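You operate a simulated robot arm through the tools that you are given. There is no shell and no other tool.

The job below is to be done with a simulated robot arm. You get a single attempt, and the scene is never put back.

JOB
The WHEEL line is dead: test its fuse, bin it and fit a spare of the same amps.
Fine: switch the line off first and on again at the end; the tester is on and stays on.

Only the result counts: the job must be done as asked and must still hold three seconds after the hand-in. Knocking over, shifting, dropping, spilling or breaking anything else fails it.

ROBOT AND FRAMES
A 7-joint arm with a two-finger parallel gripper, fixed in place. Base frame: the origin is at the foot of the arm, x ahead of it, y to its left, z up; the work surface is at about z = 0.72. Units: m, rad, N and s.
With the tool pointing down near the work surface it reaches from about 0.22 to 0.74 m from the base axis. Its first joint turns from -2.897 to 2.897 rad. Payload 1.57 kg.
Tool frame: the origin (TCP) lies between the finger pads and is the grasp point; the fingertips stand 0.03 m ahead of it; z points along the fingers, y is the line along which they close. Largest opening 0.11 m; finger width 0.024, thickness 0.012; the body of the gripper, 0.048 by 0.112 m, starts 0.078 m behind the TCP.
Orientation is that of the tool frame in the base frame, as a unit quaternion [x, y, z, w]. With the fingers straight down and closing along the base's y, the tool's x points along the base's -x, its y along +y and its z along -z.

CONTROLS
- The arm moves only by the tool play_rows. Its arguments are lists of equal length, an entry for each row: "jaw": the gripper command, from -1 (fully open) to 1 (shut), values between in proportion; "delta_pos": the shift along the base's x, y, z in m, a list of three; "turn": the turn, a rotation vector about the base's x, y, z in rad, a list of three. In form: {"jaw": [jaw, ...], "delta_pos": [[tx, ty, tz], ...], "turn": [[rx, ry, rz], ...]}. A call has 1 to 20 rows; each row shifts and turns the commanded pose from where the row before left it. Each row takes 0.2 s and may step no farther than 0.05 m and 0.15 rad from the row before; otherwise, or with a gripper value out of range, the whole call is refused. Where a pose cannot be reached the arm comes as near as it can. A force on the tool above 40 N (or 10 N above the force at the start of the call, whichever is more), or a blocked arm, ends the call early, and 0.2 s more pass. Each finger travels about 0.045 m/s and halts on what it meets, pressing with about 27 N; the grip force reading is that of the motor and also rises with nothing between the fingers. The clock runs only during rows and for 0.2 s after the last one: add rows that do not move to give the fingers time. The reply holds the time, the measured pose of the TCP, the force on the tool along the base axes, the opening and the grip force, in the units named above and with some noise, with the torque about the TCP (base axes, N m) and any sound that the robot's microphone picked up, and new pictures: "show" is both (left out), scene, wrist or none.
- Cameras (640 x 400 px; columns grow to the right, rows downward): "scene" is fixed at [0.4064, 0.6463, 1.2853]; the picture's right is [-0.87, 0.50, 0.00], its down [0.38, 0.66, -0.64] and it looks along [-0.32, -0.56, -0.77] (base axes); focal length 250 px, centre (320, 200). "wrist" rides on the gripper at [0.07, 0.016, -0.141] in the tool frame; the picture's right is [-0.23, 0.97, 0.00], its down [-0.86, -0.20, -0.48] and it looks along [-0.47, -0.11, 0.88] (tool axes); focal length 222 px, centre (320, 200). There is no depth. A picture from a camera that has moved, and an enlarged one, comes with that camera's place and axes in the base frame and with its lens. The place of the scene camera against the robot may be out by one fixed shift of up to 0.012 m in any direction.
- lift_body(by): slides the trunk up (or, below 0, down) by that many m; the arm rides with it, the base frame stays. It gives what a move gives, with no picture.
- inspect(camera, box): a new picture of the part [left, top, right, bottom] of that camera's present view, enlarged. The clock stands still meanwhile.
- hand_in(): hands the job in; it is judged then, once.

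Places have to be worked out from the pictures, the camera data and where the tool is seen. Open the gripper and draw the arm clear of the work before you hand the job in, unless the task says otherwise.

The tools are called after "Call:" as a command line: name --argument value ..., lists and objects as JSON in quotes. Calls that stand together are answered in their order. play_rows: Moves the arm, as the interface text tells. Its arguments: {"type":"object","properties":{"jaw":{"type":"array"},"delta_pos":{"type":"array"},"turn":{"type":"array"},"show":{"type":"string","enum":["both","scene","wrist","none"]}},"required":["jaw","delta_pos","turn"]} The other tools are called the same way: lift_body (by) slides the trunk up or down; inspect (camera, box) takes an enlarged picture of a part of a camera's view; hand_in () hands the job in.

At the start:

```text
time: 0.0
eef_pos: [0.3266, 0.3367, 1.0398]
orientation: [0.0, 1.0, -0.001, 0.0]
force: [0.3, 0.0, -0.3]
torque: [0.0, -0.02, 0.01]
width: 0.1101
gripper_force: 0.0
trunk travel left (down, up): [-0.45, 0.14]
```

scene: 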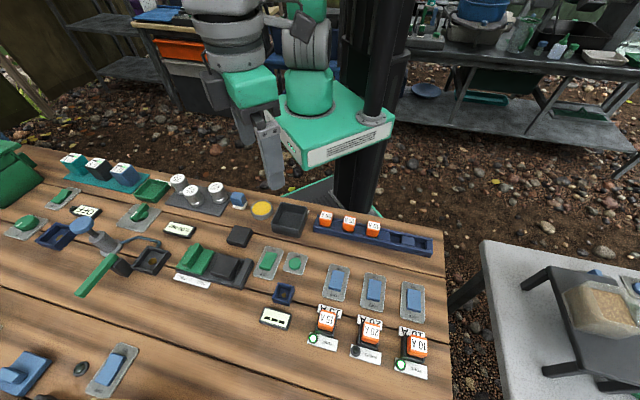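
wrist: 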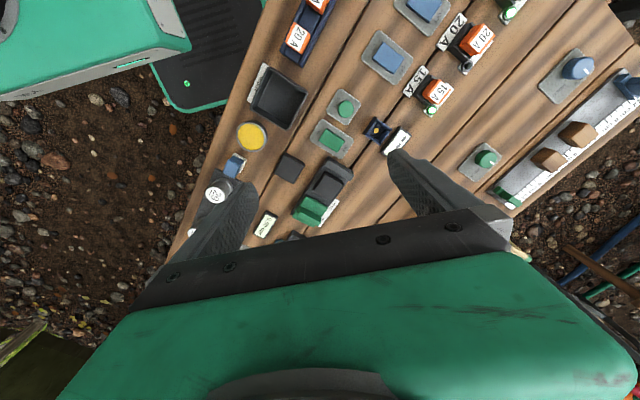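

I start by looking closely at the bench in the scene picture to identify the fuse holders, switches, tester, bin and spares.

Call:
inspect --camera "scene" --box '[240, 190, 460, 390]'

Call:
inspect --camera "scene" --box '[0, 140, 260, 320]'

Call:
inspect --camera "scene" --box '[290, 290, 450, 390]'

Call:
inspect --camera "wrist" --box '[180, 0, 640, 250]'

```text
2.00 times, centred on (350, 290) of scene
camera zoom: at [0.4064, 0.6463, 1.2853], right [-0.87, 0.5, 0.0], down [0.38, 0.66, -0.64], along [-0.32, -0.56, -0.77], focal length 500 px, centre (260, 20)
```

zoom: 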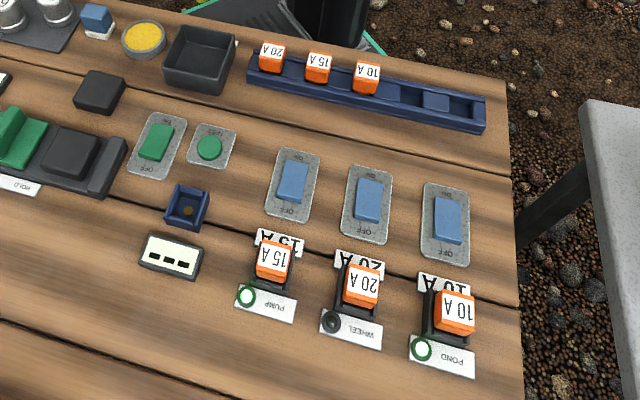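

```text
2.22 times, centred on (130, 230) of scene
camera zoom: at [0.4064, 0.6463, 1.2853], right [-0.87, 0.5, 0.0], down [0.38, 0.66, -0.64], along [-0.32, -0.56, -0.77], focal length 556 px, centre (742, 133)
```

zoom: 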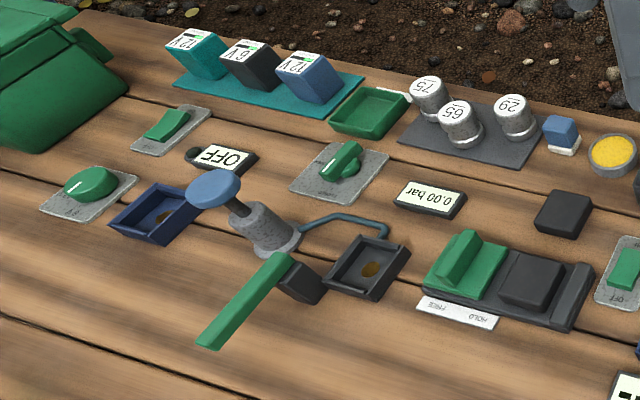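

```text
4.00 times, centred on (370, 340) of scene
camera zoom: at [0.4064, 0.6463, 1.2853], right [-0.87, 0.5, 0.0], down [0.38, 0.66, -0.64], along [-0.32, -0.56, -0.77], focal length 1000 px, centre (120, -360)
```

zoom: 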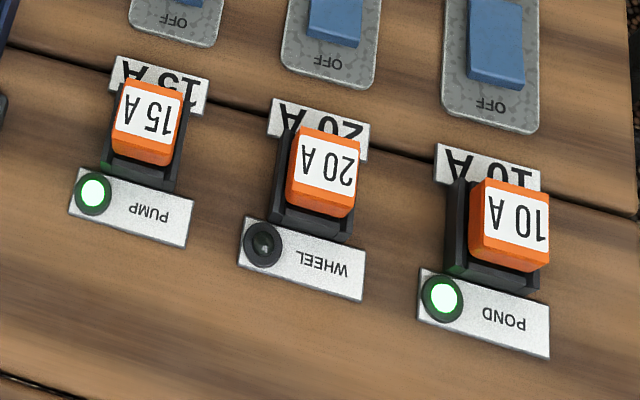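

```text
1.39 times, centred on (410, 125) of wrist
camera zoom: at [0.2578, 0.3528, 1.1794], right [0.23, 0.97, 0.0], down [0.86, -0.2, 0.48], along [0.47, -0.11, -0.88], focal length 309 px, centre (195, 304)
```

zoom: 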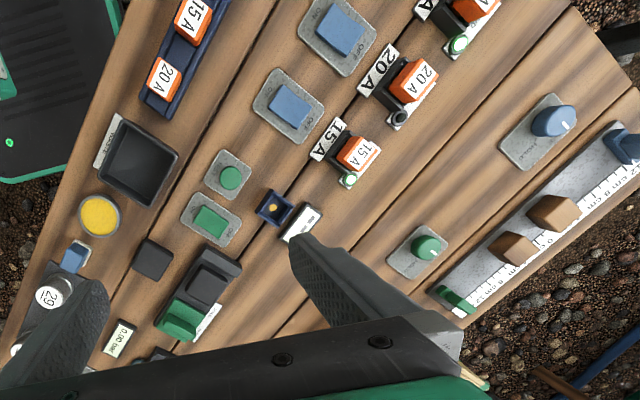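

I see WHEEL's lamp is dark with a 20 A fuse; let me look closer at the tester, the bin, the switches and the spare rack.

Call:
inspect --camera "scene" --box '[230, 190, 330, 253]'

Call:
inspect --camera "scene" --box '[250, 275, 330, 335]'

Call:
inspect --camera "scene" --box '[310, 205, 440, 285]'

Call:
inspect --camera "scene" --box '[310, 255, 440, 325]'

Call:
inspect --camera "wrist" --box '[220, 50, 420, 175]'

Call:
inspect --camera "wrist" --box '[360, 0, 520, 130]'

```text
6.35 times, centred on (280, 222) of scene
camera zoom: at [0.4064, 0.6463, 1.2853], right [-0.87, 0.5, 0.0], down [0.38, 0.66, -0.64], along [-0.32, -0.56, -0.77], focal length 1587 px, centre (574, 64)
```

zoom: 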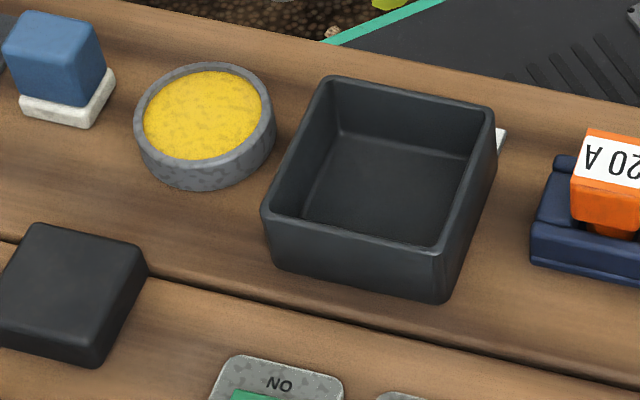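

```text
6.67 times, centred on (290, 305) of scene
camera zoom: at [0.4064, 0.6463, 1.2853], right [-0.87, 0.5, 0.0], down [0.38, 0.66, -0.64], along [-0.32, -0.56, -0.77], focal length 1667 px, centre (520, -500)
```

zoom: 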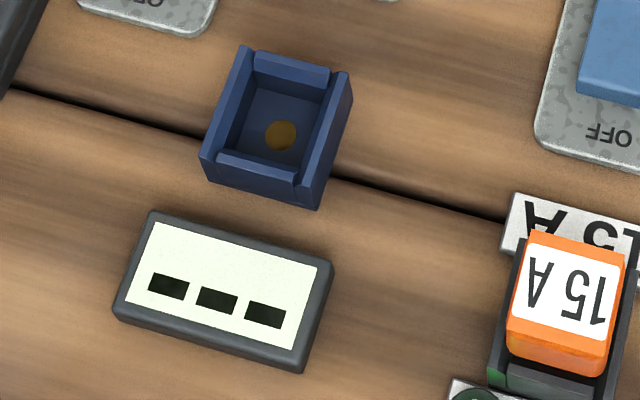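

```text
4.92 times, centred on (375, 245) of scene
camera zoom: at [0.4064, 0.6463, 1.2853], right [-0.87, 0.5, 0.0], down [0.38, 0.66, -0.64], along [-0.32, -0.56, -0.77], focal length 1231 px, centre (49, -22)
```

zoom: 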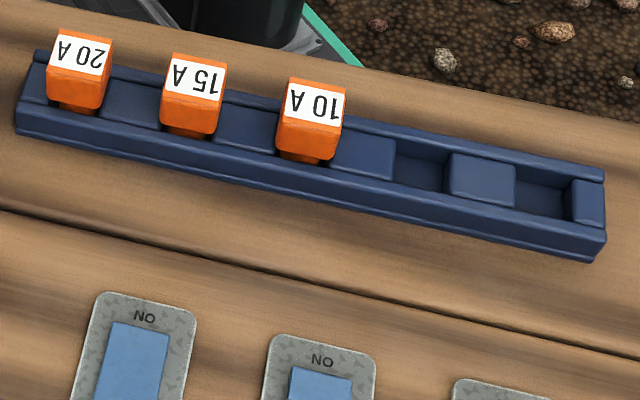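

```text
4.92 times, centred on (375, 290) of scene
camera zoom: at [0.4064, 0.6463, 1.2853], right [-0.87, 0.5, 0.0], down [0.38, 0.66, -0.64], along [-0.32, -0.56, -0.77], focal length 1231 px, centre (49, -243)
```

zoom: 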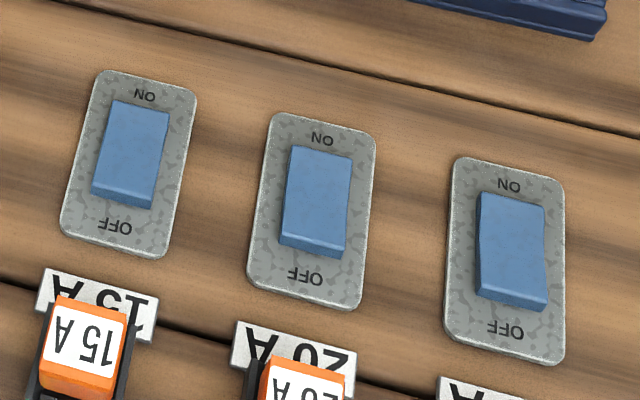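

```text
3.20 times, centred on (320, 112) of wrist
camera zoom: at [0.2578, 0.3528, 1.1794], right [0.23, 0.97, 0.0], down [0.86, -0.2, 0.48], along [0.47, -0.11, -0.88], focal length 711 px, centre (320, 480)
```

zoom: 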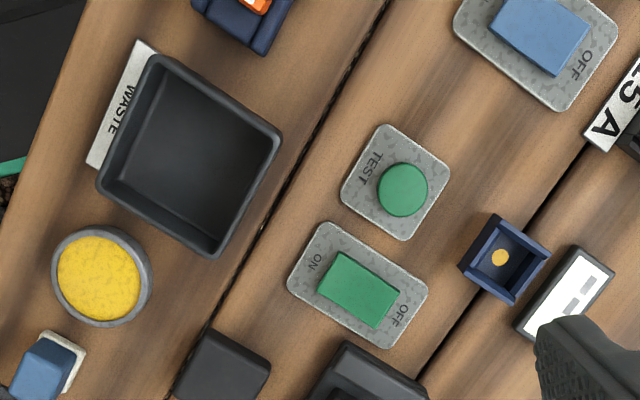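

```text
3.08 times, centred on (440, 65) of wrist
camera zoom: at [0.2578, 0.3528, 1.1794], right [0.23, 0.97, 0.0], down [0.86, -0.2, 0.48], along [0.47, -0.11, -0.88], focal length 684 px, centre (-49, 615)
```

zoom: 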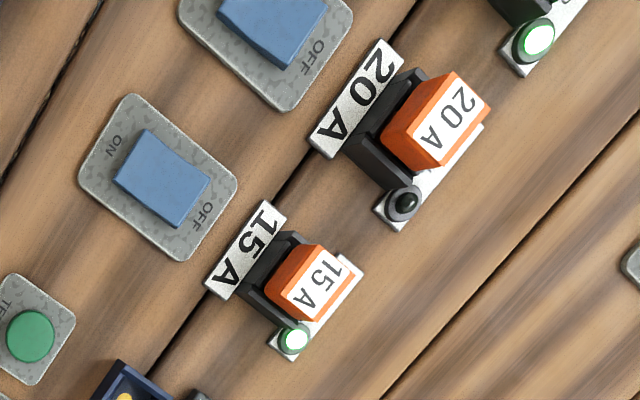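

The layout: WHEEL line has a 20 A fuse and dark lamp, rocker switches ON/OFF, tester (socket, TEST button, display), WASTE bin and a spare rack. The rows seem to run at about 45° to the base axes, so I turn the tool by +45° and move over there to view the holders with the wrist camera.

Call:
play_rows --jaw '[-1, -1, -1, -1, -1, -1]' --delta_pos '[[-0.0278, 0.0272, -0.0067], [-0.0278, 0.0272, -0.0067], [-0.0278, 0.0272, -0.0067], [-0.0278, 0.0272, -0.0067], [-0.0278, 0.0272, -0.0067], [-0.0278, 0.0272, -0.0067]]' --turn '[[0, 0, 0.1309], [0, 0, 0.1309], [0, 0, 0.1309], [0, 0, 0.1309], [0, 0, 0.1309], [0, 0, 0.1309]]'

```text
time: 1.4
eef_pos: [0.1606, 0.5006, 0.9985]
orientation: [-0.384, 0.923, 0.0, 0.0]
force: [-0.5, -0.4, 0.2]
torque: [0.01, 0.04, 0.0]
width: 0.11
gripper_force: 0.1
trunk travel left (down, up): [-0.45, 0.14]
camera wrist: at [0.0993, 0.4627, 1.1386], right [-0.53, 0.85, 0.0], down [0.74, 0.47, 0.48], along [0.41, 0.25, -0.88], focal length 222 px, centre (320, 200)
```

scene: 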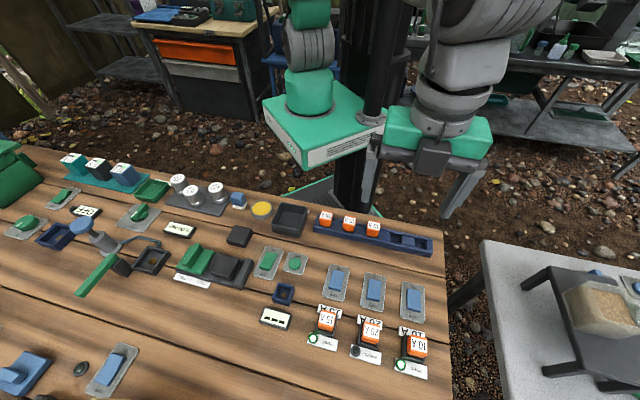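
wrist: 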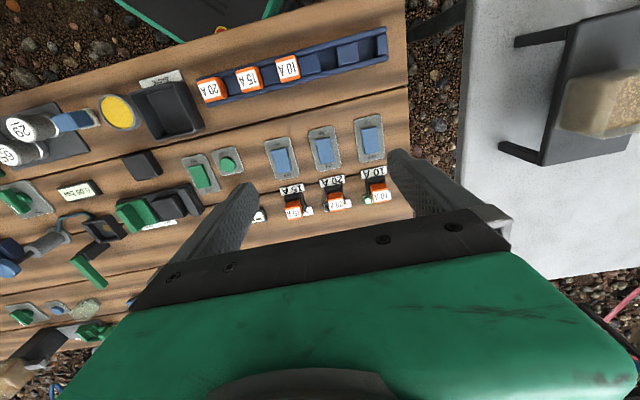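

Turned about 45°, rows run almost parallel to the tool's closing axis. I zoom into the wrist picture for precise positions.

Call:
inspect --camera "wrist" --box '[250, 100, 410, 220]'

Call:
inspect --camera "wrist" --box '[100, 20, 400, 200]'

```text
3.33 times, centred on (330, 160) of wrist
camera zoom: at [0.0993, 0.4627, 1.1386], right [-0.53, 0.85, 0.0], down [0.74, 0.47, 0.48], along [0.41, 0.25, -0.88], focal length 740 px, centre (287, 333)
```

zoom: 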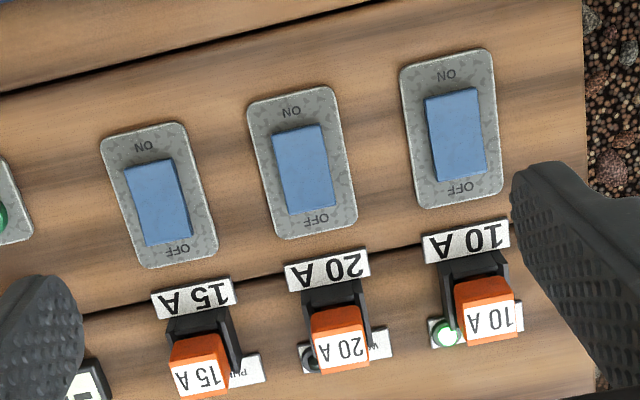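

```text
2.13 times, centred on (250, 110) of wrist
camera zoom: at [0.0993, 0.4627, 1.1386], right [-0.53, 0.85, 0.0], down [0.74, 0.47, 0.48], along [0.41, 0.25, -0.88], focal length 474 px, centre (469, 392)
```

zoom: 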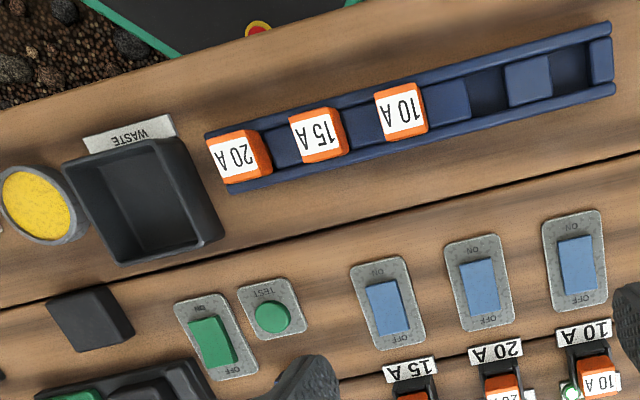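

The three switch plates lie on a line exactly along the tool's closing axis (spacing 0.085 m); WHEEL's rocker is at about (0.194, 0.532). I shut the gripper and come down above the rocker's OFF end for a closer view.

Call:
play_rows --jaw '[1, 1, 1, 1, 1, 1, 1, 1]' --delta_pos '[[0.0071, 0.0068, -0.02], [0.0071, 0.0068, -0.02], [0.0071, 0.0068, -0.02], [0.0071, 0.0068, -0.02], [0.0072, 0.0067, -0.02], [0.0072, 0.0067, -0.02], [0, 0, 0], [0, 0, 0]]' --turn '[[0, 0, 0], [0, 0, 0], [0, 0, 0], [0, 0, 0], [0, 0, 0], [0, 0, 0], [0, 0, 0], [0, 0, 0]]'

```text
time: 3.2
eef_pos: [0.2032, 0.5409, 0.8798]
orientation: [-0.383, 0.924, 0.001, 0.001]
force: [0.5, 0.9, 0.7]
torque: [0.01, 0.0, -0.03]
width: 0.0003
gripper_force: 21.4
trunk travel left (down, up): [-0.45, 0.14]
camera wrist: at [0.1421, 0.503, 1.0193], right [-0.53, 0.85, 0.0], down [0.75, 0.46, 0.48], along [0.41, 0.25, -0.88], focal length 222 px, centre (320, 200)
```

scene: 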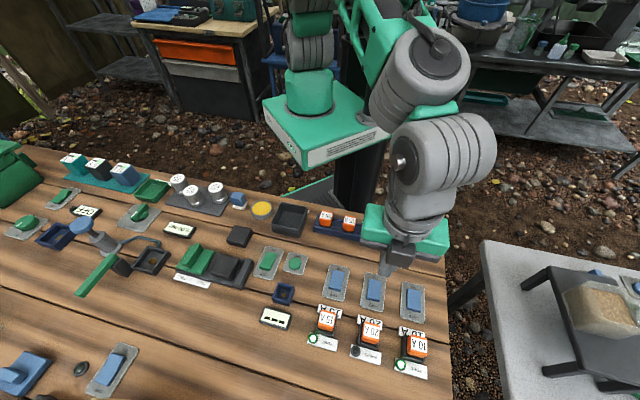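
wrist: 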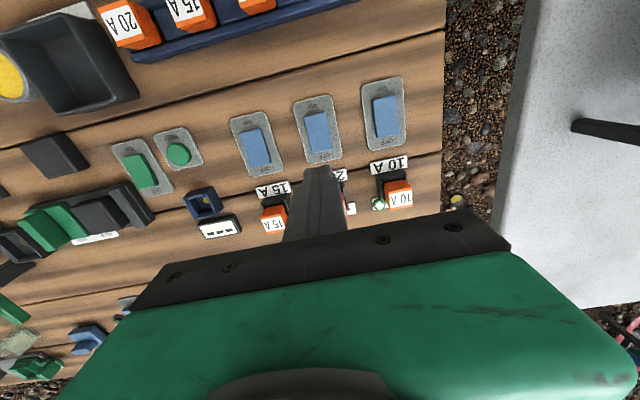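

Gripper is shut; I zoom in around the WHEEL switch and the fingertip.

Call:
inspect --camera "wrist" --box '[260, 80, 400, 200]'

Call:
inspect --camera "wrist" --box '[100, 100, 260, 250]'

```text
3.33 times, centred on (330, 140) of wrist
camera zoom: at [0.1421, 0.503, 1.0193], right [-0.53, 0.85, 0.0], down [0.75, 0.46, 0.48], along [0.41, 0.25, -0.88], focal length 740 px, centre (287, 400)
```

zoom: 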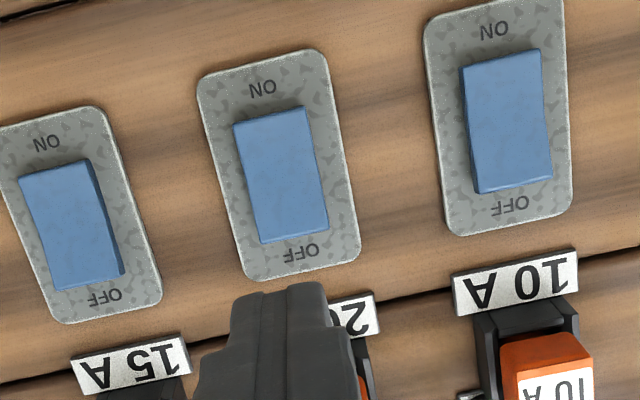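

```text
2.67 times, centred on (180, 175) of wrist
camera zoom: at [0.1421, 0.503, 1.0193], right [-0.53, 0.85, 0.0], down [0.75, 0.46, 0.48], along [0.41, 0.25, -0.88], focal length 592 px, centre (693, 267)
```

zoom: 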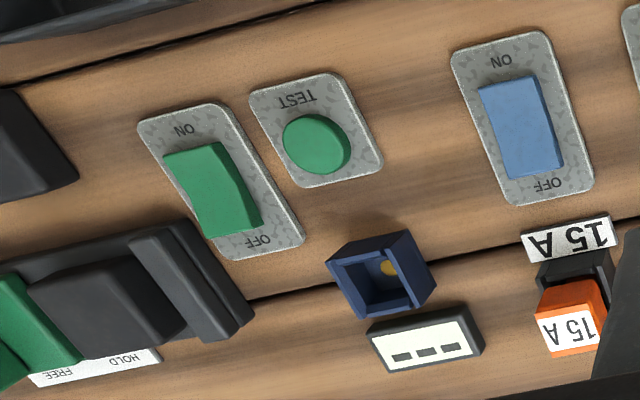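

Directly below the TCP lies the OFF quarter of WHEEL's rocker. I descend to just above it, then step down softly watching the force.

Call:
play_rows --jaw '[1, 1, 1, 1, 1, 1, 1]' --delta_pos '[[0.001, 0.001, -0.03], [0.001, 0.001, -0.03], [0, 0, -0.025], [0, 0, -0.006], [0, 0, -0.004], [0, 0, -0.004], [0, 0, 0]]' --turn '[[0, 0, 0], [0, 0, 0], [0, 0, 0], [0, 0, 0], [0, 0, 0], [0, 0, 0], [0, 0, 0]]'

```text
time: 4.8
eef_pos: [0.2057, 0.5433, 0.7807]
orientation: [-0.383, 0.924, 0.0, 0.0]
force: [-0.7, 0.7, 0.4]
torque: [0.0, 0.0, 0.01]
width: 0.0005
gripper_force: 21.1
trunk travel left (down, up): [-0.45, 0.14]
camera wrist: at [0.1452, 0.5045, 0.9202], right [-0.53, 0.85, 0.0], down [0.75, 0.46, 0.48], along [0.41, 0.25, -0.88], focal length 222 px, centre (320, 200)
```

scene: 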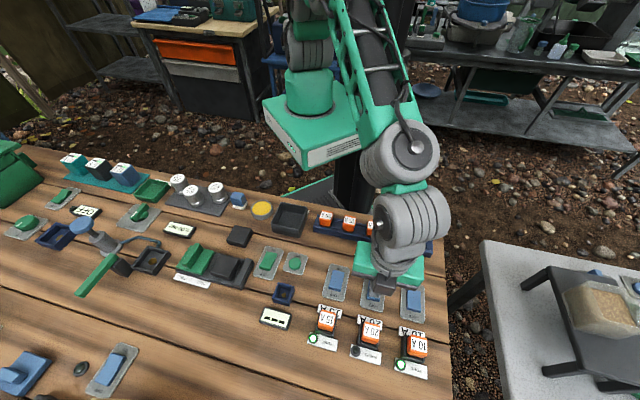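
wrist: 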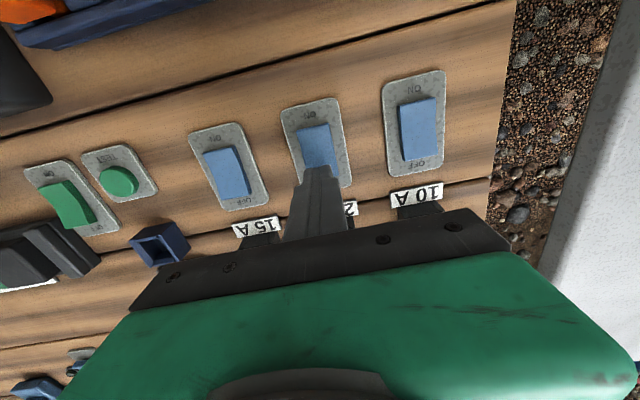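

No contact yet with the tip at about z=0.751. I continue down in small steps.

Call:
play_rows --jaw '[1, 1, 1, 1, 1]' --delta_pos '[[0, 0, -0.003], [0, 0, -0.003], [0, 0, -0.003], [0, 0, -0.002], [0, 0, 0]]' --turn '[[0, 0, 0], [0, 0, 0], [0, 0, 0], [0, 0, 0], [0, 0, 0]]' --show "wrist"

Call:
inspect --camera "wrist" --box '[240, 70, 400, 190]'

```text
time: 6.0
eef_pos: [0.2047, 0.5435, 0.7696]
orientation: [-0.382, 0.924, 0.001, 0.0]
force: [-0.4, 0.0, -0.4]
torque: [0.05, 0.01, -0.02]
width: 0.0
gripper_force: 21.8
trunk travel left (down, up): [-0.45, 0.14]
camera wrist: at [0.1445, 0.5048, 0.9097], right [-0.53, 0.85, 0.0], down [0.75, 0.46, 0.48], along [0.41, 0.25, -0.88], focal length 222 px, centre (320, 200)
```

wrist: 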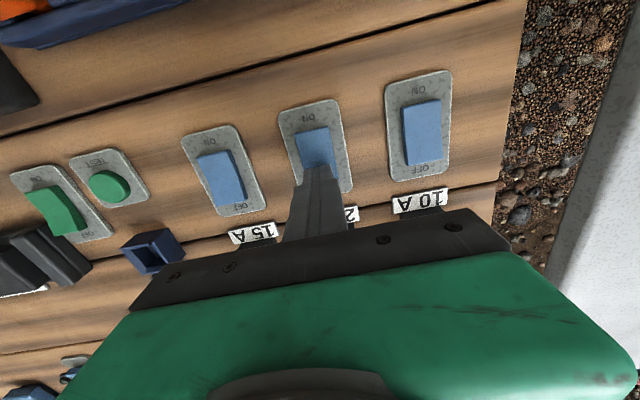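

```text
3.33 times, centred on (320, 130) of wrist
camera zoom: at [0.1445, 0.5048, 0.9097], right [-0.53, 0.85, 0.0], down [0.75, 0.46, 0.48], along [0.41, 0.25, -0.88], focal length 740 px, centre (320, 433)
```

zoom: 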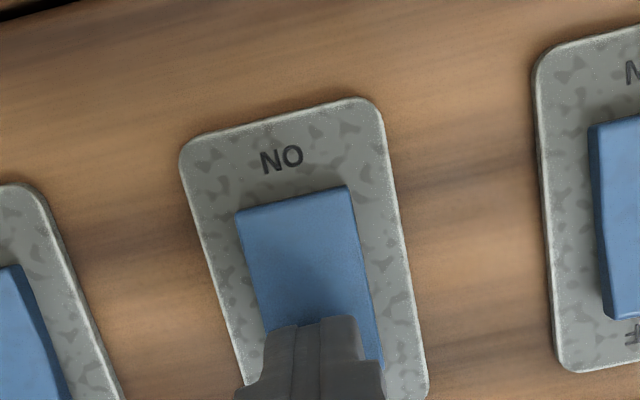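

Still free at tip z≈0.740. Continue in 2 mm steps.

Call:
play_rows --jaw '[1, 1, 1, 1]' --delta_pos '[[0, 0, -0.002], [0, 0, -0.002], [0, 0, -0.002], [0, 0, 0]]' --turn '[[0, 0, 0], [0, 0, 0], [0, 0, 0], [0, 0, 0]]' --show "wrist"

Call:
inspect --camera "wrist" --box '[240, 70, 400, 190]'

```text
time: 7.0
eef_pos: [0.2069, 0.5438, 0.7658]
orientation: [-0.382, 0.924, 0.001, 0.001]
force: [1.0, -1.0, 15.6]
torque: [-0.18, 0.13, -0.19]
width: 0.0
gripper_force: 21.1
trunk travel left (down, up): [-0.45, 0.14]
camera wrist: at [0.1449, 0.5046, 0.9058], right [-0.53, 0.85, 0.0], down [0.75, 0.46, 0.48], along [0.41, 0.26, -0.88], focal length 222 px, centre (320, 200)
```

wrist: 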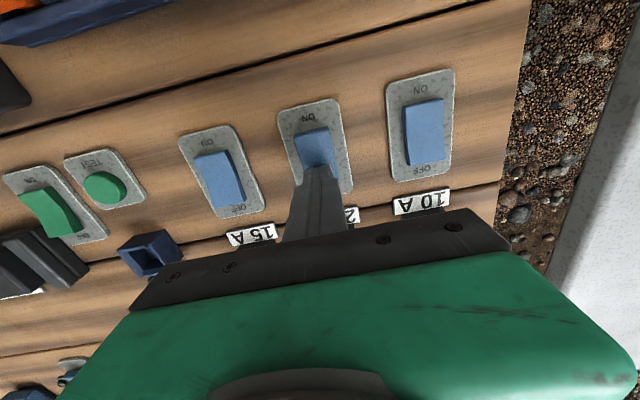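

```text
3.33 times, centred on (320, 130) of wrist
camera zoom: at [0.1449, 0.5046, 0.9058], right [-0.53, 0.85, 0.0], down [0.75, 0.46, 0.48], along [0.41, 0.26, -0.88], focal length 740 px, centre (320, 433)
```

zoom: 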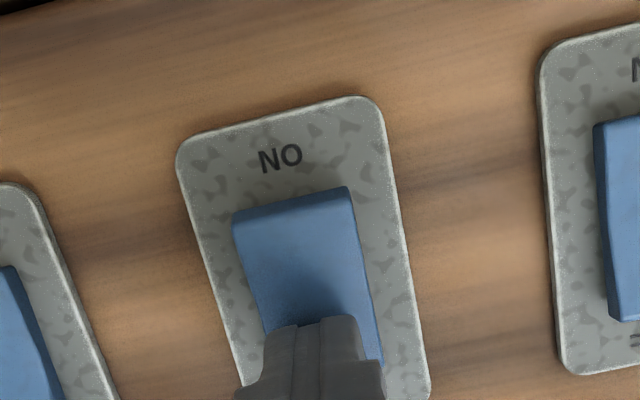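

Contact with 15.6 N at tip z≈0.736, the rocker starting to tip. I press a few more millimetres.

Call:
play_rows --jaw '[1, 1, 1, 1]' --delta_pos '[[0, 0, -0.002], [0, 0, -0.002], [0, 0, -0.001], [0, 0, 0]]' --turn '[[0, 0, 0], [0, 0, 0], [0, 0, 0], [0, 0, 0]]' --show "wrist"

Call:
inspect --camera "wrist" --box '[240, 70, 400, 190]'

```text
time: 7.6
eef_pos: [0.2055, 0.5459, 0.7657]
orientation: [-0.383, 0.924, 0.004, 0.004]
force: [0.9, 1.5, 10.0]
torque: [-0.02, 0.01, 0.01]
width: 0.0001
gripper_force: 21.5
trunk travel left (down, up): [-0.45, 0.14]
stopped in row 3: the force on the tool passed its limit at 42 N (the readings are from after the stop); the commanded pose is now the measured one
camera wrist: at [0.1453, 0.5063, 0.9051], right [-0.53, 0.85, 0.01], down [0.74, 0.46, 0.49], along [0.41, 0.26, -0.87], focal length 222 px, centre (320, 200)
```

wrist: 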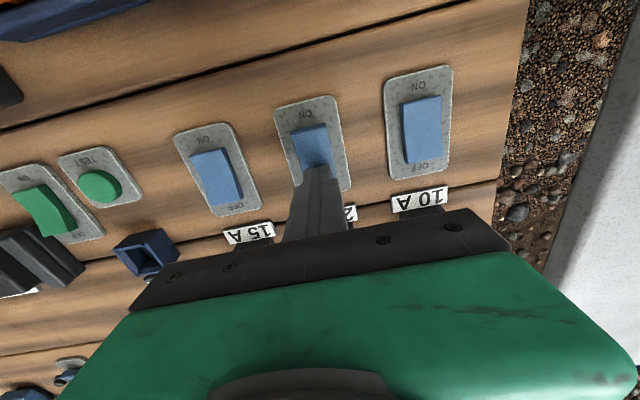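

```text
3.33 times, centred on (320, 130) of wrist
camera zoom: at [0.1453, 0.5063, 0.9051], right [-0.53, 0.85, 0.01], down [0.74, 0.46, 0.49], along [0.41, 0.26, -0.87], focal length 740 px, centre (320, 433)
```

zoom: 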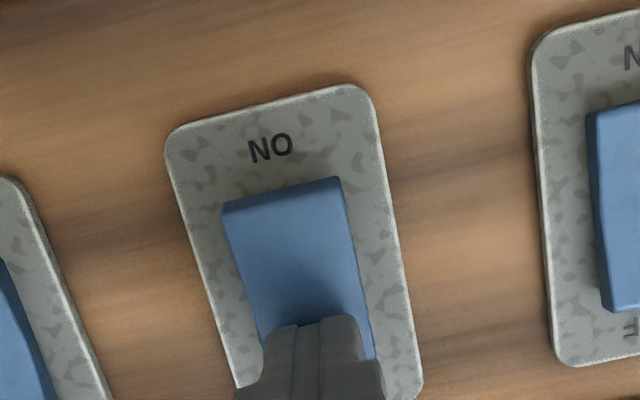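

The press hit the 42 N limit; the rocker seems to have reached its stop. I lift away and compare its tilt with its neighbours.

Call:
play_rows --jaw '[1, 1, 1, 1]' --delta_pos '[[0, 0, 0.01], [0, 0, 0.04], [0, 0, 0.05], [0, 0, 0]]' --turn '[[0, 0, 0], [0, 0, 0], [0, 0, 0], [0, 0, 0]]' --show "both"

Call:
inspect --camera "wrist" --box '[240, 80, 400, 200]'

Call:
inspect --camera "scene" --box '[310, 255, 440, 345]'

```text
time: 8.6
eef_pos: [0.2057, 0.5451, 0.8644]
orientation: [-0.383, 0.924, 0.002, 0.002]
force: [0.1, 0.2, 0.2]
torque: [0.02, 0.03, 0.05]
width: 0.0
gripper_force: 20.5
trunk travel left (down, up): [-0.45, 0.14]
camera wrist: at [0.1454, 0.5057, 1.0038], right [-0.53, 0.85, 0.0], down [0.74, 0.46, 0.48], along [0.41, 0.26, -0.88], focal length 222 px, centre (320, 200)
```

scene: 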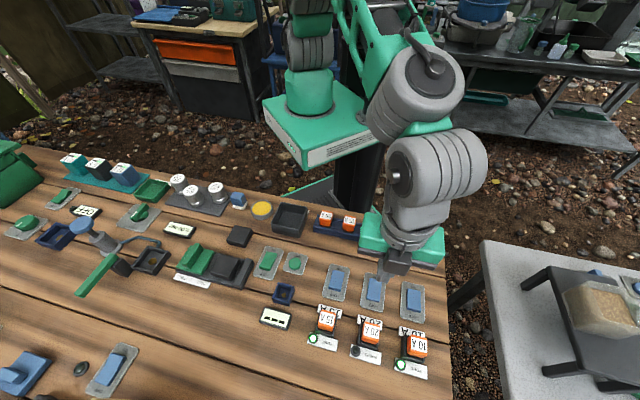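
wrist: 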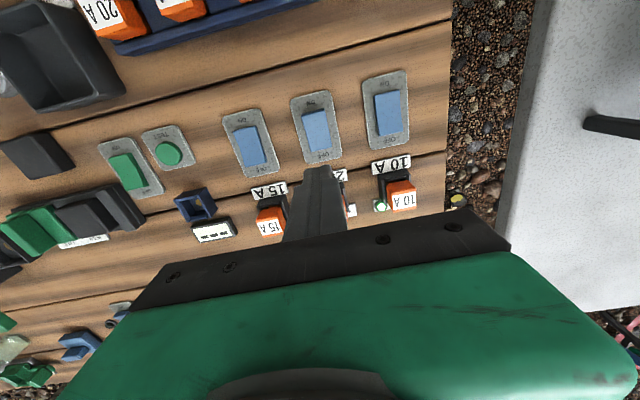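

```text
3.33 times, centred on (320, 140) of wrist
camera zoom: at [0.1454, 0.5057, 1.0038], right [-0.53, 0.85, 0.0], down [0.74, 0.46, 0.48], along [0.41, 0.26, -0.88], focal length 740 px, centre (320, 400)
```

zoom: 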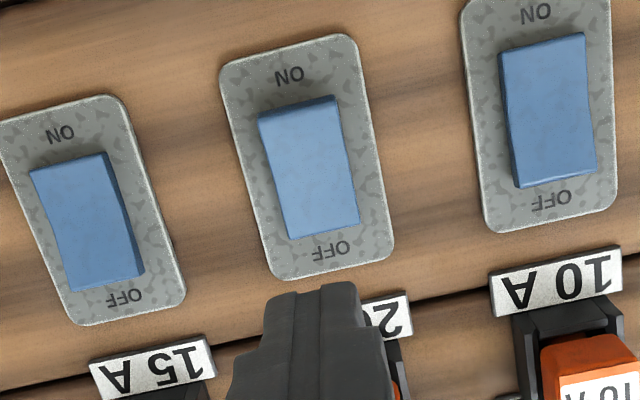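

```text
4.44 times, centred on (375, 300) of scene
camera zoom: at [0.4064, 0.6463, 1.2853], right [-0.87, 0.5, 0.0], down [0.38, 0.66, -0.64], along [-0.32, -0.56, -0.77], focal length 1111 px, centre (76, -244)
```

zoom: 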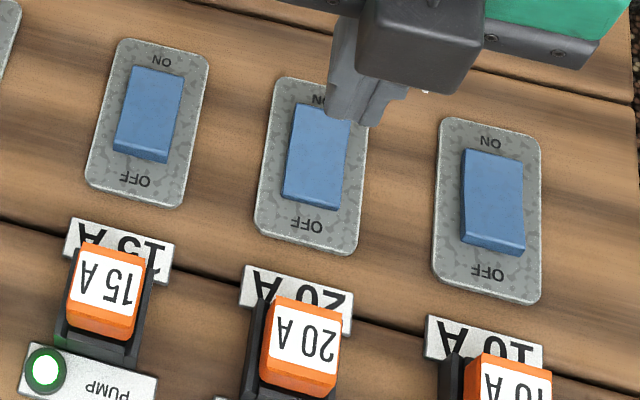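

WHEEL's rocker now tilts the other way from its neighbours (ON end up), so the line is off. Next I move above the WHEEL fuse, opening the jaws, to see its exact place and shape.

Call:
play_rows --jaw '[-0.3, -0.3, -0.3, -0.3]' --delta_pos '[[0.02, 0.02, 0.01], [0.02, 0.02, 0.01], [0.02, 0.02, 0.01], [0, 0, 0]]' --turn '[[0, 0, 0], [0, 0, 0], [0, 0, 0], [0, 0, 0]]' --show "wrist"

Call:
inspect --camera "wrist" --box '[260, 90, 400, 195]'

```text
time: 9.6
eef_pos: [0.2675, 0.6055, 0.8922]
orientation: [-0.383, 0.924, 0.002, 0.002]
force: [-0.6, 0.2, -0.9]
torque: [-0.01, -0.02, -0.03]
width: 0.0713
gripper_force: 0.1
trunk travel left (down, up): [-0.45, 0.14]
camera wrist: at [0.2065, 0.5659, 1.0318], right [-0.53, 0.85, 0.0], down [0.74, 0.46, 0.48], along [0.41, 0.26, -0.88], focal length 222 px, centre (320, 200)
```

wrist: 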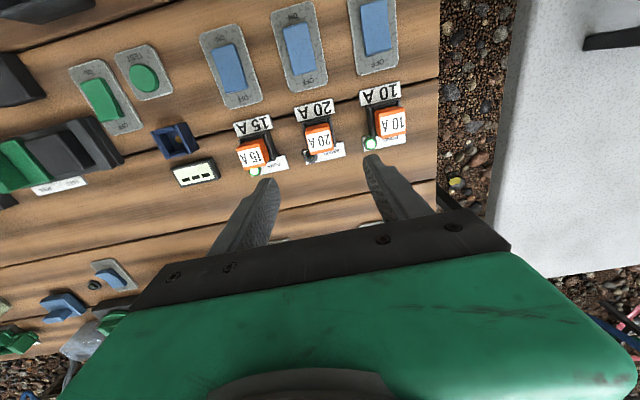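

```text
3.81 times, centred on (330, 142) of wrist
camera zoom: at [0.2065, 0.5659, 1.0318], right [-0.53, 0.85, 0.0], down [0.74, 0.46, 0.48], along [0.41, 0.26, -0.88], focal length 846 px, centre (282, 419)
```

zoom: 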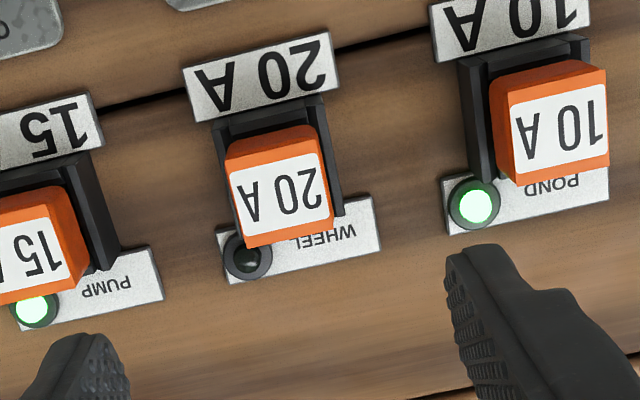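

The fuse cap's top works out at about (0.259, 0.598, 0.776), ~27 mm square, standing above its holder. I tilt the gripper for a flatter side view to judge cap and holder heights.

Call:
play_rows --jaw '[-0.3, -0.3, -0.3, -0.3, -0.3]' --delta_pos '[[-0.03, -0.03, 0.005], [-0.03, -0.03, 0.005], [-0.03, -0.03, 0], [-0.03, -0.03, 0], [0, 0, 0]]' --turn '[[0.1063, -0.1056, 0], [0.1063, -0.1056, 0], [0.1063, -0.1056, 0], [0.1063, -0.1056, 0], [0, 0, 0]]' --show "both"

Call:
inspect --camera "wrist" --box '[220, 80, 420, 205]'

```text
time: 10.8
eef_pos: [0.1452, 0.4831, 0.902]
orientation: [-0.366, 0.881, 0.117, 0.275]
force: [-0.3, 0.4, -0.8]
torque: [0.01, 0.02, -0.01]
width: 0.0717
gripper_force: 0.2
trunk travel left (down, up): [-0.45, 0.14]
camera wrist: at [0.0376, 0.396, 0.9776], right [-0.56, 0.82, 0.13], down [0.45, 0.16, 0.88], along [0.7, 0.55, -0.46], focal length 222 px, centre (320, 200)
```

scene: 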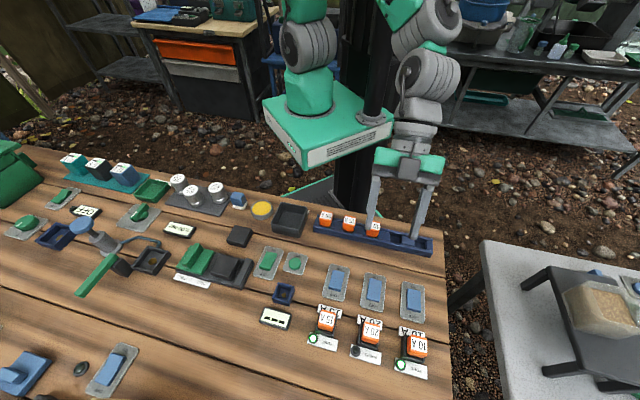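
wrist: 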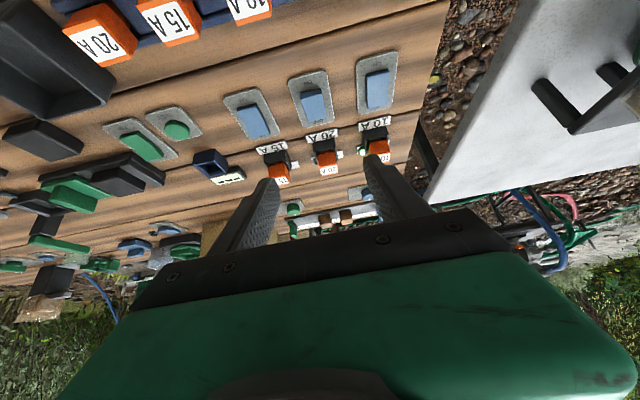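

```text
3.20 times, centred on (320, 142) of wrist
camera zoom: at [0.0376, 0.396, 0.9776], right [-0.56, 0.82, 0.13], down [0.45, 0.16, 0.88], along [0.7, 0.55, -0.46], focal length 711 px, centre (320, 384)
```

zoom: 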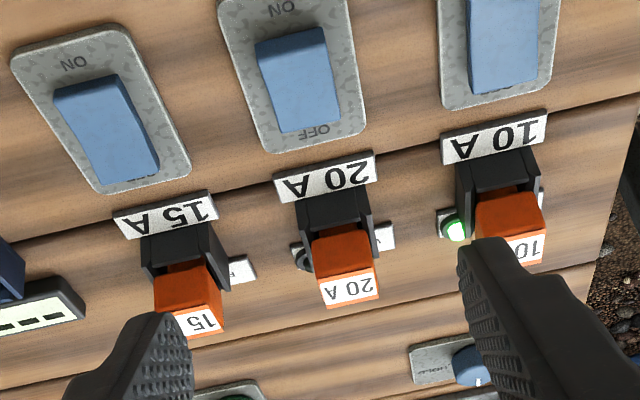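

The cap stands well above the black holder. I zoom in tighter on the WHEEL fuse and on a spare.

Call:
inspect --camera "wrist" --box '[290, 125, 370, 185]'

Call:
inspect --camera "wrist" --box '[0, 0, 320, 200]'

Call:
inspect --camera "scene" --box '[310, 205, 390, 255]'

Call:
inspect --camera "scene" --box '[335, 310, 415, 370]'

```text
6.67 times, centred on (330, 155) of wrist
camera zoom: at [0.0376, 0.396, 0.9776], right [-0.56, 0.82, 0.13], down [0.45, 0.16, 0.88], along [0.7, 0.55, -0.46], focal length 1481 px, centre (253, 500)
```

zoom: 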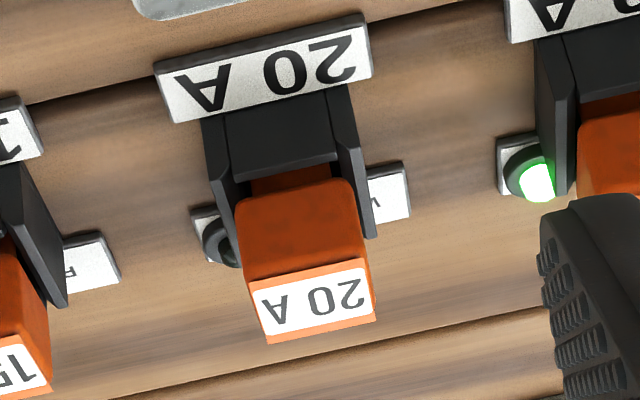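

```text
2.00 times, centred on (160, 100) of wrist
camera zoom: at [0.0376, 0.396, 0.9776], right [-0.56, 0.82, 0.13], down [0.45, 0.16, 0.88], along [0.7, 0.55, -0.46], focal length 444 px, centre (640, 400)
```

zoom: 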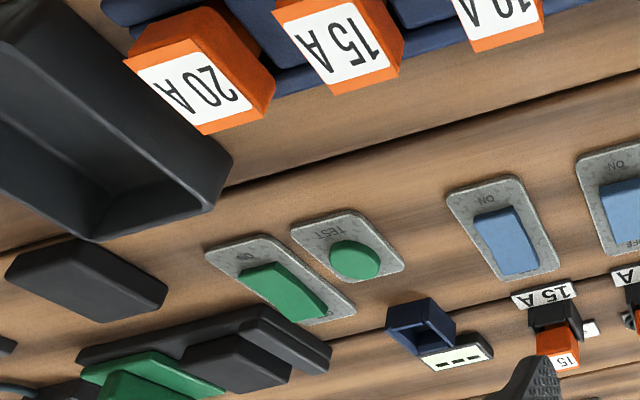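

```text
8.00 times, centred on (350, 230) of scene
camera zoom: at [0.4064, 0.6463, 1.2853], right [-0.87, 0.5, 0.0], down [0.38, 0.66, -0.64], along [-0.32, -0.56, -0.77], focal length 2000 px, centre (80, -40)
```

zoom: 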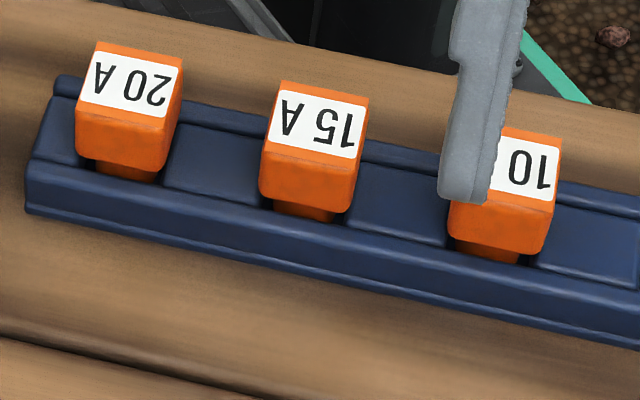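

```text
6.67 times, centred on (375, 340) of scene
camera zoom: at [0.4064, 0.6463, 1.2853], right [-0.87, 0.5, 0.0], down [0.38, 0.66, -0.64], along [-0.32, -0.56, -0.77], focal length 1667 px, centre (-47, -733)
```

zoom: 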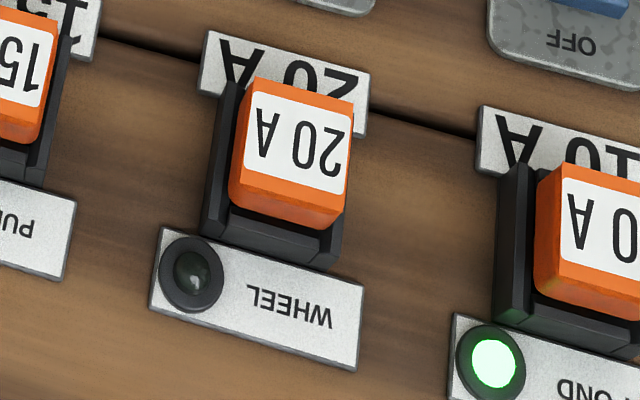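

Cap spans about z 0.751–0.776, holder walls top out near 0.744, so I can grip the cap with fingertips at about 0.750. I straighten the tool and hover right above the WHEEL fuse.

Call:
play_rows --jaw '[-0.1, -0.1, -0.1, -0.1, -0.1, -0.1]' --delta_pos '[[0.0285, 0.0287, -0.005], [0.0285, 0.0287, -0.005], [0.0284, 0.0287, -0.01], [0.0284, 0.0288, -0.02], [0, 0, 0], [0, 0, 0]]' --turn '[[-0.1063, 0.1056, 0], [-0.1063, 0.1056, 0], [-0.1063, 0.1056, 0], [-0.1063, 0.1056, 0], [-0.0052, 0.0022, 0], [0, 0, 0]]' --show "wrist"

Call:
inspect --camera "wrist" --box '[260, 90, 400, 195]'

```text
time: 12.2
eef_pos: [0.2604, 0.5997, 0.8629]
orientation: [-0.383, 0.924, 0.001, 0.001]
force: [0.0, -0.4, -0.4]
torque: [0.03, -0.03, 0.03]
width: 0.0603
gripper_force: 0.2
trunk travel left (down, up): [-0.45, 0.14]
camera wrist: at [0.1998, 0.5627, 1.0037], right [-0.53, 0.85, 0.0], down [0.75, 0.46, 0.48], along [0.41, 0.25, -0.88], focal length 222 px, centre (320, 200)
```

wrist: 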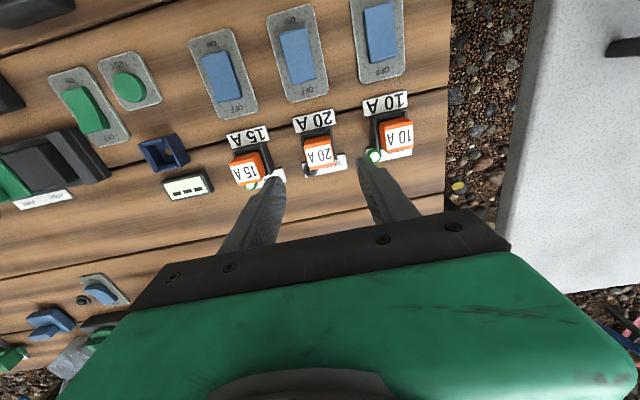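

```text
3.81 times, centred on (330, 142) of wrist
camera zoom: at [0.1998, 0.5627, 1.0037], right [-0.53, 0.85, 0.0], down [0.75, 0.46, 0.48], along [0.41, 0.25, -0.88], focal length 846 px, centre (282, 419)
```

zoom: 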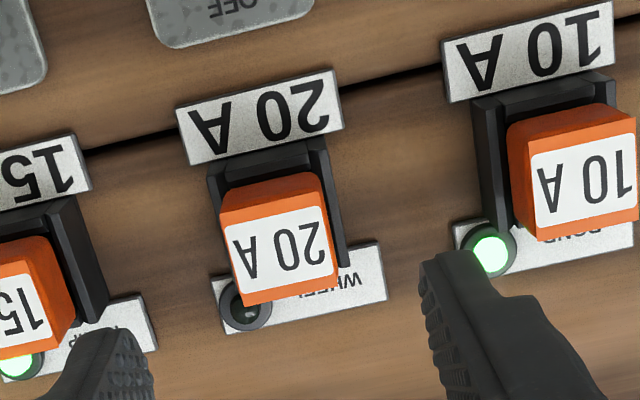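

The cap centre is within 2 mm of the tool axis. I descend to TCP z≈0.782 and close on the cap.

Call:
play_rows --jaw '[-0.1, -0.1, -0.1, -0.1, -0.1]' --delta_pos '[[-0.0013, -0.0013, -0.03], [0, 0, -0.025], [0, 0, -0.015], [0, 0, -0.01], [0, 0, 0]]' --turn '[[0, 0, 0], [0, 0, 0], [0, 0, 0], [0, 0, 0], [0, 0, 0]]' --show "both"

Call:
inspect --camera "wrist" --box '[240, 110, 400, 230]'

Call:
inspect --camera "scene" --box '[320, 290, 430, 370]'

```text
time: 13.4
eef_pos: [0.2585, 0.5985, 0.7828]
orientation: [-0.383, 0.924, 0.001, -0.001]
force: [-0.1, 0.0, -0.3]
torque: [0.03, -0.02, 0.02]
width: 0.0605
gripper_force: 0.0
trunk travel left (down, up): [-0.45, 0.14]
camera wrist: at [0.1973, 0.5612, 0.9228], right [-0.53, 0.85, 0.0], down [0.75, 0.46, 0.48], along [0.41, 0.25, -0.88], focal length 222 px, centre (320, 200)
```

scene: 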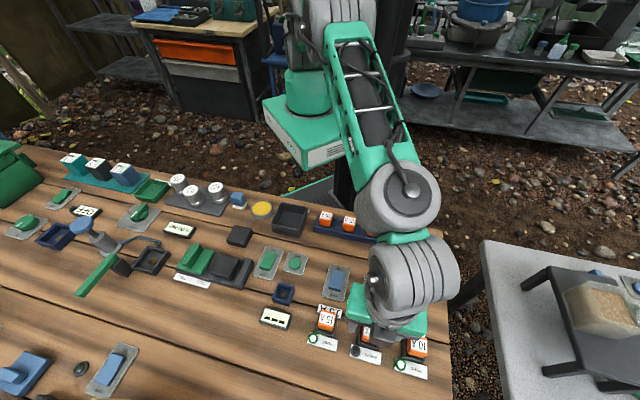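
wrist: 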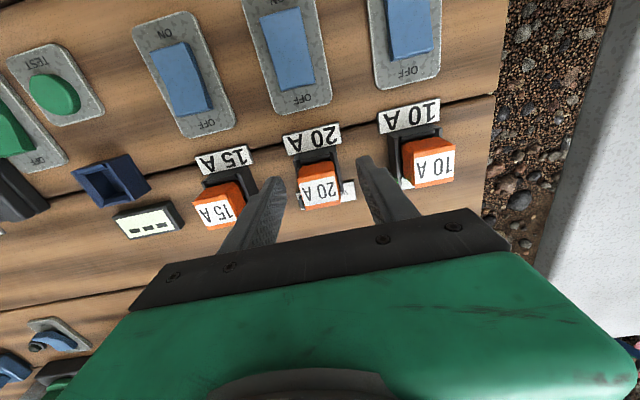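

```text
3.33 times, centred on (320, 170) of wrist
camera zoom: at [0.1973, 0.5612, 0.9228], right [-0.53, 0.85, 0.0], down [0.75, 0.46, 0.48], along [0.41, 0.25, -0.88], focal length 740 px, centre (320, 300)
```

zoom: 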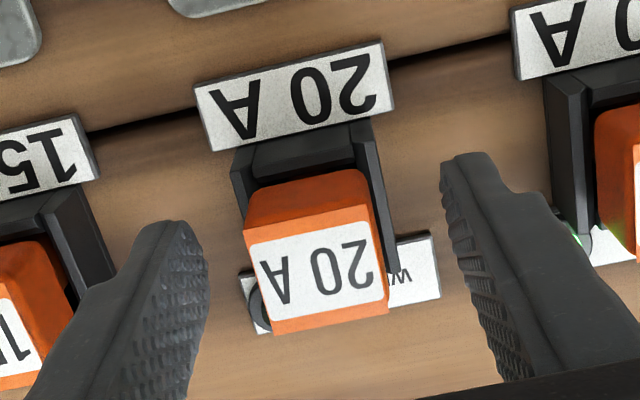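

```text
5.00 times, centred on (375, 330) of scene
camera zoom: at [0.4064, 0.6463, 1.2853], right [-0.87, 0.5, 0.0], down [0.38, 0.66, -0.64], along [-0.32, -0.56, -0.77], focal length 1250 px, centre (45, -450)
```

zoom: 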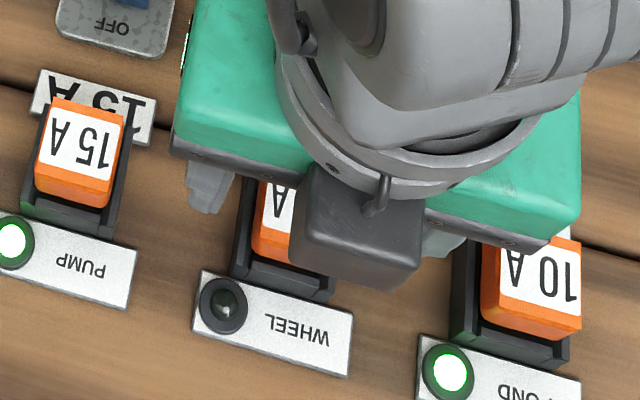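

The cap sits centred between the open fingers. I close on it.

Call:
play_rows --jaw '[0.2, 0.6, 1, 1, 1, 1]' --delta_pos '[[0, 0, 0], [0, 0, 0], [0, 0, 0], [0, 0, 0], [0, 0, 0], [0, 0, 0]]' --turn '[[0, 0, 0], [0, 0, 0], [0, 0, 0], [0, 0, 0], [0, 0, 0], [0, 0, 0]]' --show "wrist"

Call:
inspect --camera "wrist" --box '[240, 110, 400, 230]'

```text
time: 14.8
eef_pos: [0.2576, 0.5996, 0.783]
orientation: [-0.383, 0.924, 0.0, 0.0]
force: [0.3, 0.2, 0.0]
torque: [0.01, -0.01, -0.01]
width: 0.0287
gripper_force: 27.0
trunk travel left (down, up): [-0.45, 0.14]
camera wrist: at [0.1973, 0.5611, 0.923], right [-0.53, 0.85, 0.0], down [0.75, 0.46, 0.48], along [0.41, 0.25, -0.88], focal length 222 px, centre (320, 200)
```

wrist: 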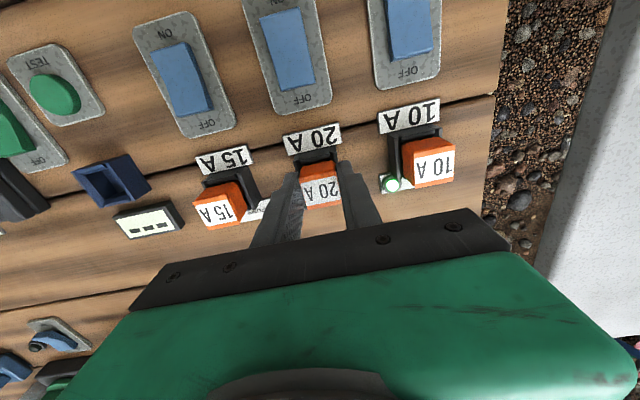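

```text
3.33 times, centred on (320, 170) of wrist
camera zoom: at [0.1973, 0.5611, 0.923], right [-0.53, 0.85, 0.0], down [0.75, 0.46, 0.48], along [0.41, 0.25, -0.88], focal length 740 px, centre (320, 300)
```

zoom: 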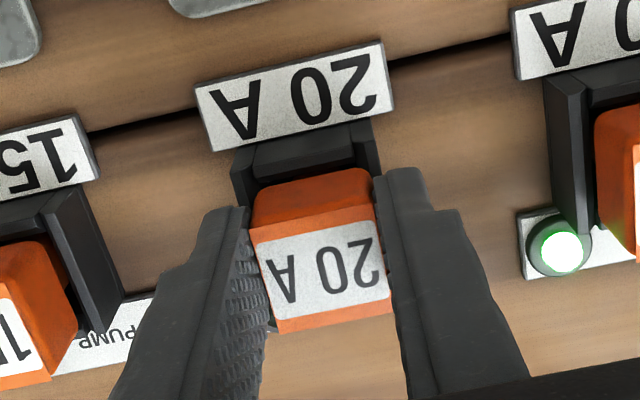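

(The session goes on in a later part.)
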